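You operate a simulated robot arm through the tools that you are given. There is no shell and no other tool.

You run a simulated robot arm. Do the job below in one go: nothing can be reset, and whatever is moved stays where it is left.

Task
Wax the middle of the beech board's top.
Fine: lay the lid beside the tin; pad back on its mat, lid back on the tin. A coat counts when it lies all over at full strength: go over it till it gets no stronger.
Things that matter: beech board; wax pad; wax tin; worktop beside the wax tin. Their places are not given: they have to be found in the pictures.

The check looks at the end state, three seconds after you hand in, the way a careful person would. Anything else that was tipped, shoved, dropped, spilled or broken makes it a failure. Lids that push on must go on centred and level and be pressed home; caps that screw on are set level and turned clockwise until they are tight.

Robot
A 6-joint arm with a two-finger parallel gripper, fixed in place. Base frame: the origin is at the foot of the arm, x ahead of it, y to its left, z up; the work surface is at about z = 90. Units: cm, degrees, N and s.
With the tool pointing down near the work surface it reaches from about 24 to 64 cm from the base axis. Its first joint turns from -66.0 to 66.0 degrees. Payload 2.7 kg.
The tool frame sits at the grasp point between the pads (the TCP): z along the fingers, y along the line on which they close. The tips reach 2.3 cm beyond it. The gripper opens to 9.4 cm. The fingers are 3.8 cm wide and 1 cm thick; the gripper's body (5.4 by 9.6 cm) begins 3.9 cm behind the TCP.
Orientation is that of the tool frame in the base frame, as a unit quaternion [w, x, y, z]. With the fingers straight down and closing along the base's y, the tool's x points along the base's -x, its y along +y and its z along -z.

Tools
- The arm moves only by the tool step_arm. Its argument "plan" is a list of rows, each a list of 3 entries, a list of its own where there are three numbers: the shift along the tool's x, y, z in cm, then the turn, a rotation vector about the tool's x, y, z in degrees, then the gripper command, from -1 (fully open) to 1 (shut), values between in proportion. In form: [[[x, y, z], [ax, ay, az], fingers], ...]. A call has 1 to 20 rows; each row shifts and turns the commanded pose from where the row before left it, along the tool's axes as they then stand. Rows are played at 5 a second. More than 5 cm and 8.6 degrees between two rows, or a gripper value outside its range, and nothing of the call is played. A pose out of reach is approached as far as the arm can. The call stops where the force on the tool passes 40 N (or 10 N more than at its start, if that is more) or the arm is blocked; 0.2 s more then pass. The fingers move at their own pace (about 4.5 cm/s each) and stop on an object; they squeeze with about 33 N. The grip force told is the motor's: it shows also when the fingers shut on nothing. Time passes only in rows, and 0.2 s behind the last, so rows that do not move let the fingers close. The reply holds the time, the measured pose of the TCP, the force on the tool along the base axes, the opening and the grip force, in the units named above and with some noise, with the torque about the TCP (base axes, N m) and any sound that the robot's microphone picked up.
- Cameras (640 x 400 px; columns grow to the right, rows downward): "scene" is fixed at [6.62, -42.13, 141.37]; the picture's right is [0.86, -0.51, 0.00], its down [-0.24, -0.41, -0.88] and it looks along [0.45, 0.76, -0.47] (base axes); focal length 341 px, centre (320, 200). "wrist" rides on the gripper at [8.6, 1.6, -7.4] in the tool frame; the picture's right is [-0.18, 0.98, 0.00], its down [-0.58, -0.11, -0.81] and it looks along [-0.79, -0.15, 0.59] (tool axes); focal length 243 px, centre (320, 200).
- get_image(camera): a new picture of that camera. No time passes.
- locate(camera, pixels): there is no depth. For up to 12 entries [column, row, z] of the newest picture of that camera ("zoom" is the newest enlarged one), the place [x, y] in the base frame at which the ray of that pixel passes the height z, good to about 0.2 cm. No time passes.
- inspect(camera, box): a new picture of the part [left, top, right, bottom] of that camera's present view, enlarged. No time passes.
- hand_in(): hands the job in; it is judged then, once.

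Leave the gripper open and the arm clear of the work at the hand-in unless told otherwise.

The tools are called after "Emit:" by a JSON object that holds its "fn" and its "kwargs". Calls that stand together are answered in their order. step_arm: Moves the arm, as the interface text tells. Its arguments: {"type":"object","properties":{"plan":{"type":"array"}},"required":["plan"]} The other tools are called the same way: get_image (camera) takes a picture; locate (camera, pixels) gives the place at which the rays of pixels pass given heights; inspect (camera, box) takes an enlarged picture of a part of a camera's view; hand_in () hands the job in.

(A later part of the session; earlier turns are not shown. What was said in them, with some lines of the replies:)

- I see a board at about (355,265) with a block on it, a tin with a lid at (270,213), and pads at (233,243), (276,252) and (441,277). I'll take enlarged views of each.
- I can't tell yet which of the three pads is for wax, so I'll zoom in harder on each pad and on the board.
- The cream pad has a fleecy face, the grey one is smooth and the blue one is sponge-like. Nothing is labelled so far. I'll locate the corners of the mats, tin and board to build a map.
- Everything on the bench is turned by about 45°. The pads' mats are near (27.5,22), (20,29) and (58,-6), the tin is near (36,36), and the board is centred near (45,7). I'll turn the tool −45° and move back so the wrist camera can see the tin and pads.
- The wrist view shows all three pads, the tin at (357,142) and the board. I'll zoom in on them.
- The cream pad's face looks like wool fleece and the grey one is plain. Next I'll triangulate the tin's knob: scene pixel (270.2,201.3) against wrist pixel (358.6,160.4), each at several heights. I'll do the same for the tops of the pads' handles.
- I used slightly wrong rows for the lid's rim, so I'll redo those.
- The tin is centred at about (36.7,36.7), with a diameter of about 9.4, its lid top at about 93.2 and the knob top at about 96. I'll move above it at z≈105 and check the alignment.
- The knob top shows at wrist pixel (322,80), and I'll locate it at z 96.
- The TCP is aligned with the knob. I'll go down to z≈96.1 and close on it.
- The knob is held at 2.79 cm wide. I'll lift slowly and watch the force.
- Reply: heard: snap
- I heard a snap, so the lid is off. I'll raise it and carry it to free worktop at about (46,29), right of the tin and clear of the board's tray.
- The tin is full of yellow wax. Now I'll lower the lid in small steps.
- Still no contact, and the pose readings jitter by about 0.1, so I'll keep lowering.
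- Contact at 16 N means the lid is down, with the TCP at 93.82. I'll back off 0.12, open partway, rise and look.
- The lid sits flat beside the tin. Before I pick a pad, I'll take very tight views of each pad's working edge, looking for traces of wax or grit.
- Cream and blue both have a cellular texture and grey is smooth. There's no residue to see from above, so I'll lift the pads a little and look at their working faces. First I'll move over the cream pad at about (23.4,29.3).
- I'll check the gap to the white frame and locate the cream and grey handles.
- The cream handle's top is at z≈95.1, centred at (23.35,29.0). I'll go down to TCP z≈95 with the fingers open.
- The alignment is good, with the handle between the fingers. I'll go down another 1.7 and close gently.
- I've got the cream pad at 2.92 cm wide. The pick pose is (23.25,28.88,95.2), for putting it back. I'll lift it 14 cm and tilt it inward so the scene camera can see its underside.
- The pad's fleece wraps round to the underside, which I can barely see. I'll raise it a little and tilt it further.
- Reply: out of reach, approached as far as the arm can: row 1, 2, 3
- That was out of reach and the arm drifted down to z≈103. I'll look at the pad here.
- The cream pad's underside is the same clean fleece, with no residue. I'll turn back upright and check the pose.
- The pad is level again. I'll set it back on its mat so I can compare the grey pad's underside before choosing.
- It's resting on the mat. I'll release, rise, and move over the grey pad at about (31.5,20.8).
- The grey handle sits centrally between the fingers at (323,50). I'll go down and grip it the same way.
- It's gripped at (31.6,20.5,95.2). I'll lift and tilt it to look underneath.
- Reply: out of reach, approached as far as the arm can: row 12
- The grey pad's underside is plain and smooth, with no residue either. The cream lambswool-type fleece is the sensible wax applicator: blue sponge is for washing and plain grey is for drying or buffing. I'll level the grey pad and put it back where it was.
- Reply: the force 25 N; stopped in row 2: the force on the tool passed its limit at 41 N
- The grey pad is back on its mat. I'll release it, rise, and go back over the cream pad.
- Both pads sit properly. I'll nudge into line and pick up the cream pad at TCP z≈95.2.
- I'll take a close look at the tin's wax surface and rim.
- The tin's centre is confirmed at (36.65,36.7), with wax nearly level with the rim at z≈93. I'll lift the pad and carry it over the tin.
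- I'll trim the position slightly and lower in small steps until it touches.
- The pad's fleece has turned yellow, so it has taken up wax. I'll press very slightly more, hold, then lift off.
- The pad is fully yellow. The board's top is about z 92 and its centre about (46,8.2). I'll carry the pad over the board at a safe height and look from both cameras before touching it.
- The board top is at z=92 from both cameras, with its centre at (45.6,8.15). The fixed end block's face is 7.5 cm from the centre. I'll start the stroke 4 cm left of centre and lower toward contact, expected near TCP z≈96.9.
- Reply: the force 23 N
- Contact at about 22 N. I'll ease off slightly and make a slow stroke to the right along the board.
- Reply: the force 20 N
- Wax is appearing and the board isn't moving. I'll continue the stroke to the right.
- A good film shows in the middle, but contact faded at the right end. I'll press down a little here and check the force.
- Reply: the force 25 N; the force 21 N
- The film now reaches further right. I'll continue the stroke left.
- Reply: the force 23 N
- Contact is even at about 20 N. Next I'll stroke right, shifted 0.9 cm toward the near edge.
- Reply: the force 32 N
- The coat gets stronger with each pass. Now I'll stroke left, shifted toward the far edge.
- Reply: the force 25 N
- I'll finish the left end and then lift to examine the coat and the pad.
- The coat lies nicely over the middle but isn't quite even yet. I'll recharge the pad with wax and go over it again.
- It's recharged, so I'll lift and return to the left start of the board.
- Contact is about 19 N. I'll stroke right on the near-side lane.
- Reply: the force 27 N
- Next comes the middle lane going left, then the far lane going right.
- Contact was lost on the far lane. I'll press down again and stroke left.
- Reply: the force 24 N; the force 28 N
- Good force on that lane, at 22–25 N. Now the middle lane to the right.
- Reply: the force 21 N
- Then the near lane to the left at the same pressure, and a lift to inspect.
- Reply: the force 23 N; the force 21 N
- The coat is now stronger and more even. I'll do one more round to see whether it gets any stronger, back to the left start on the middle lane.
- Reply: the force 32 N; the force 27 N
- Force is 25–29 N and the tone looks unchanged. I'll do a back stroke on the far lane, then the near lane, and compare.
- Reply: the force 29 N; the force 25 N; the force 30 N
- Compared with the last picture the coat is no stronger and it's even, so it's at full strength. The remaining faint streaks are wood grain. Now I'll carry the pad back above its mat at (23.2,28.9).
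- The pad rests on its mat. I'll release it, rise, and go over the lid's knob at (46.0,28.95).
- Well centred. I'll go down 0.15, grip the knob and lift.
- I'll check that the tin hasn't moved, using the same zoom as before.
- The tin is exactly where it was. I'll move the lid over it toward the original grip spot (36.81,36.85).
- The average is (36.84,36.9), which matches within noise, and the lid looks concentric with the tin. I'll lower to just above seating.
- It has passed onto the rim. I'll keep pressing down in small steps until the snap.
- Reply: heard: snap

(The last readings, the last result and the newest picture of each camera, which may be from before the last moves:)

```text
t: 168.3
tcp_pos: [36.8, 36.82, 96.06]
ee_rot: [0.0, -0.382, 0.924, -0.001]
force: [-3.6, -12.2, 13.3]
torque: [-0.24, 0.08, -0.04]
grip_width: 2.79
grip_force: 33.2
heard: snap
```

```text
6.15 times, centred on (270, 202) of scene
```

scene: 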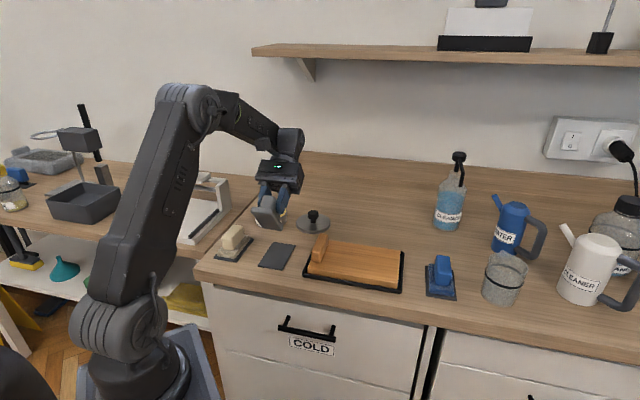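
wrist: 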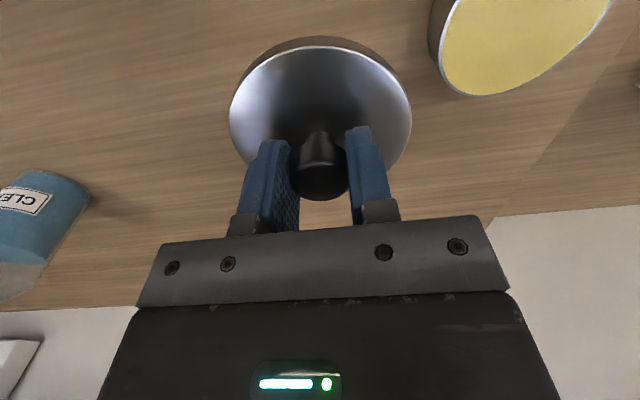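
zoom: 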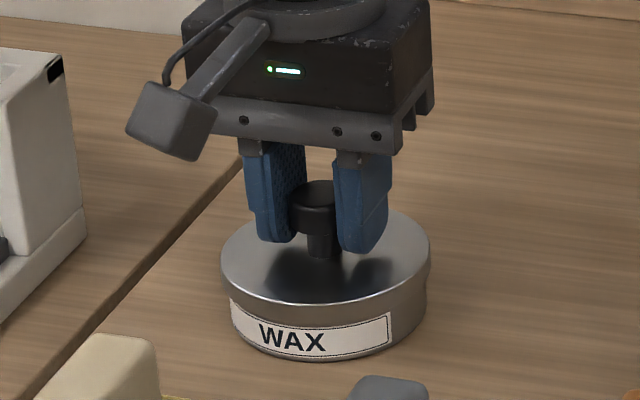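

I heard a snap, so the lid is engaged. One more light press to make sure it's home, then I'll ease off and release.

Emit:
{"fn": "step_arm", "kwargs": {"plan": [[[0, 0, 0.06], [0, 0, 0], 1], [[0, 0, 0], [0, 0, 0], 1]]}}

Emit:
{"fn": "step_arm", "kwargs": {"plan": [[[0, 0, -0.12], [0, 0, 0], 1], [[0, 0, 0], [0, 0, 0], 0.6], [[0, 0, 0], [0, 0, 0], 0.2], [[0, 0, 0], [0, 0, 0], -0.1], [[0, 0, 0], [0, 0, 0], -0.1], [[0, 0, -1], [0, 0, 0], -0.1], [[0, 0, -3], [0, 0, 0], -0.1], [[0, 0, -4], [0, 0, 0], -0.1], [[0, 0, -4], [0, 0, 0], -1], [[0, 0, 0], [0, 0, 0], -1]]}}

Emit:
{"fn": "inspect", "kwargs": {"camera": "scene", "box": [240, 190, 300, 235]}}

Emit:
{"fn": "get_image", "kwargs": {"camera": "wrist"}}

```text
t: 168.9
tcp_pos: [36.87, 36.85, 96.12]
ee_rot: [0.0, -0.383, 0.924, -0.001]
force: [-6.5, -16.8, 17.2]
torque: [-0.27, 0.16, 0.0]
grip_width: 2.78
grip_force: 32.7
```

```text
t: 171.1
tcp_pos: [36.71, 37.13, 108.13]
ee_rot: [0.002, -0.382, 0.924, -0.001]
force: [0.7, -0.1, -0.2]
torque: [-0.02, -0.01, -0.03]
grip_width: 9.4
grip_force: 0.0
```

```text
8.89 times, centred on (270, 212) of scene
```

zoom: 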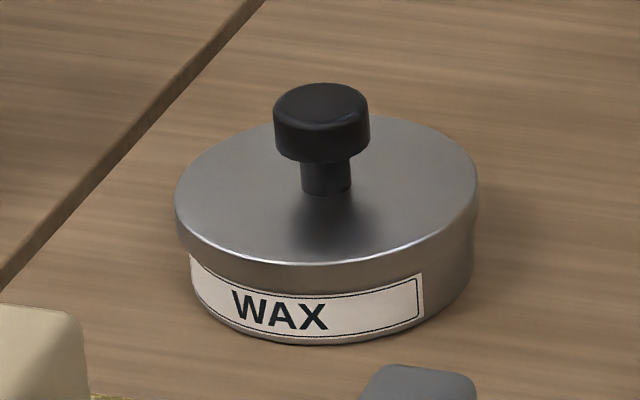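

```text
taken
```

wrist: 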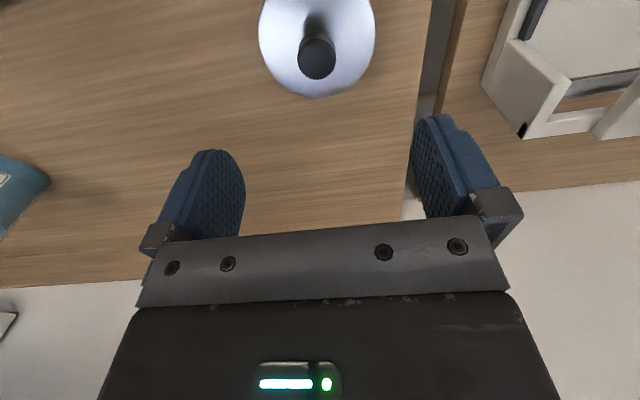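

The lid looks the same as at the start, level and seated. I'll move the arm up and back, then do a last check of everything.

Emit:
{"fn": "step_arm", "kwargs": {"plan": [[[0, 0, -4], [0, 0, 0], -1], [[1, 0, -4], [0, 0, 0], -1], [[3, 0, -3], [0, 0, 0], -1], [[3, -1.5, 0], [0, 0, 0], -1], [[3, -1.5, 0], [0, 0, 0], -1], [[3, -1.5, 0], [0, 0, 0], -1], [[3, -1.5, 0], [0, 0, 0], -1], [[0, 0, 0], [0, 0, 0], -1], [[0, 0, 0], [0, 0, 0], -1]]}}

Emit:
{"fn": "get_image", "kwargs": {"camera": "scene"}}

Emit:
{"fn": "inspect", "kwargs": {"camera": "scene", "box": [295, 225, 415, 300]}}

Emit:
{"fn": "inspect", "kwargs": {"camera": "scene", "box": [200, 190, 310, 280]}}

Emit:
{"fn": "get_image", "kwargs": {"camera": "wrist"}}

```text
t: 173.1
tcp_pos: [29.47, 21.64, 119.45]
ee_rot: [0.002, -0.382, 0.924, 0.0]
force: [0.2, 0.4, 0.0]
torque: [0.02, 0.03, -0.01]
grip_width: 9.38
grip_force: 0.0
```

```text
taken
```

scene: 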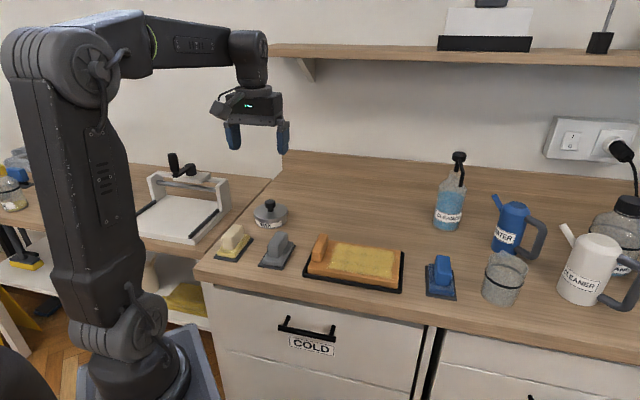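

```text
5.33 times, centred on (355, 262) of scene
```

zoom: 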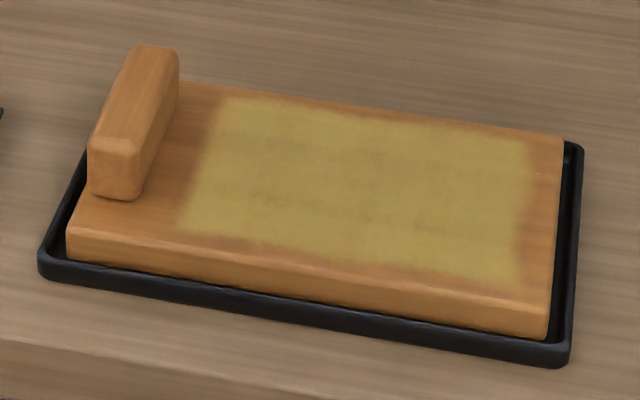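

```text
4.44 times, centred on (255, 235) of scene
```

zoom: 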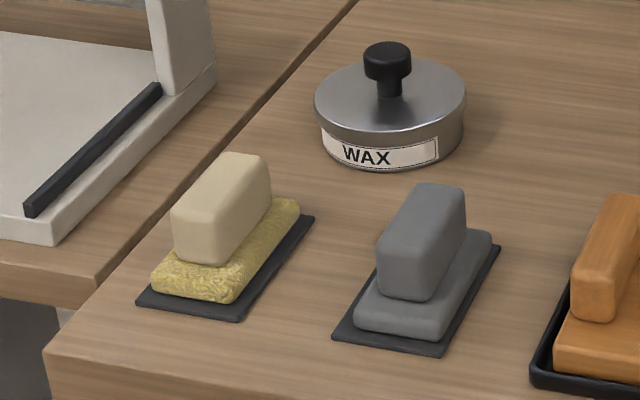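

```text
taken
```

wrist: 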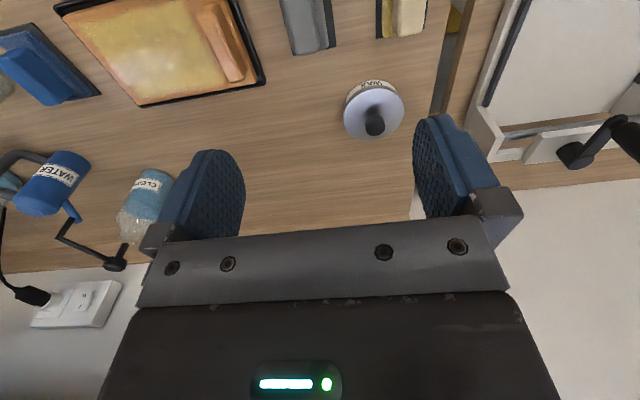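

The board's middle has an even full coat. The pad is on its mat, the tin is closed and level, the grey pad is on its mat and nothing else was disturbed. The gripper is open and the arm is clear, so I'm handing in.

Emit:
{"fn": "hand_in", "kwargs": {}}

```text
The job is handed in.
```

The middle of the beech board's top is waxed, and I've handed the job in. After the third round of strokes the coat looked no stronger in the picture, so I stopped there. It reaches to within about 1 to 1.5 cm of the board's edges and about 1.5 cm of the end block.

- **Pad:** nothing was labelled, so I used the cream fleece pad. That choice is a judgement. The grey and blue pads looked like buffing and washing pads, and the cream one took up wax when I pressed it into the tin. It is back on its mat with wax still on it.
- **Tin and lid:** I laid the lid on the worktop beside the tin while waxing. Then I set it back on level and pressed it until it snapped.
- **Grey pad:** I lifted it to look at its underside while choosing, and set it back on its mat where it had been.

Nothing else was moved, and I left the gripper open and the arm clear of the work.
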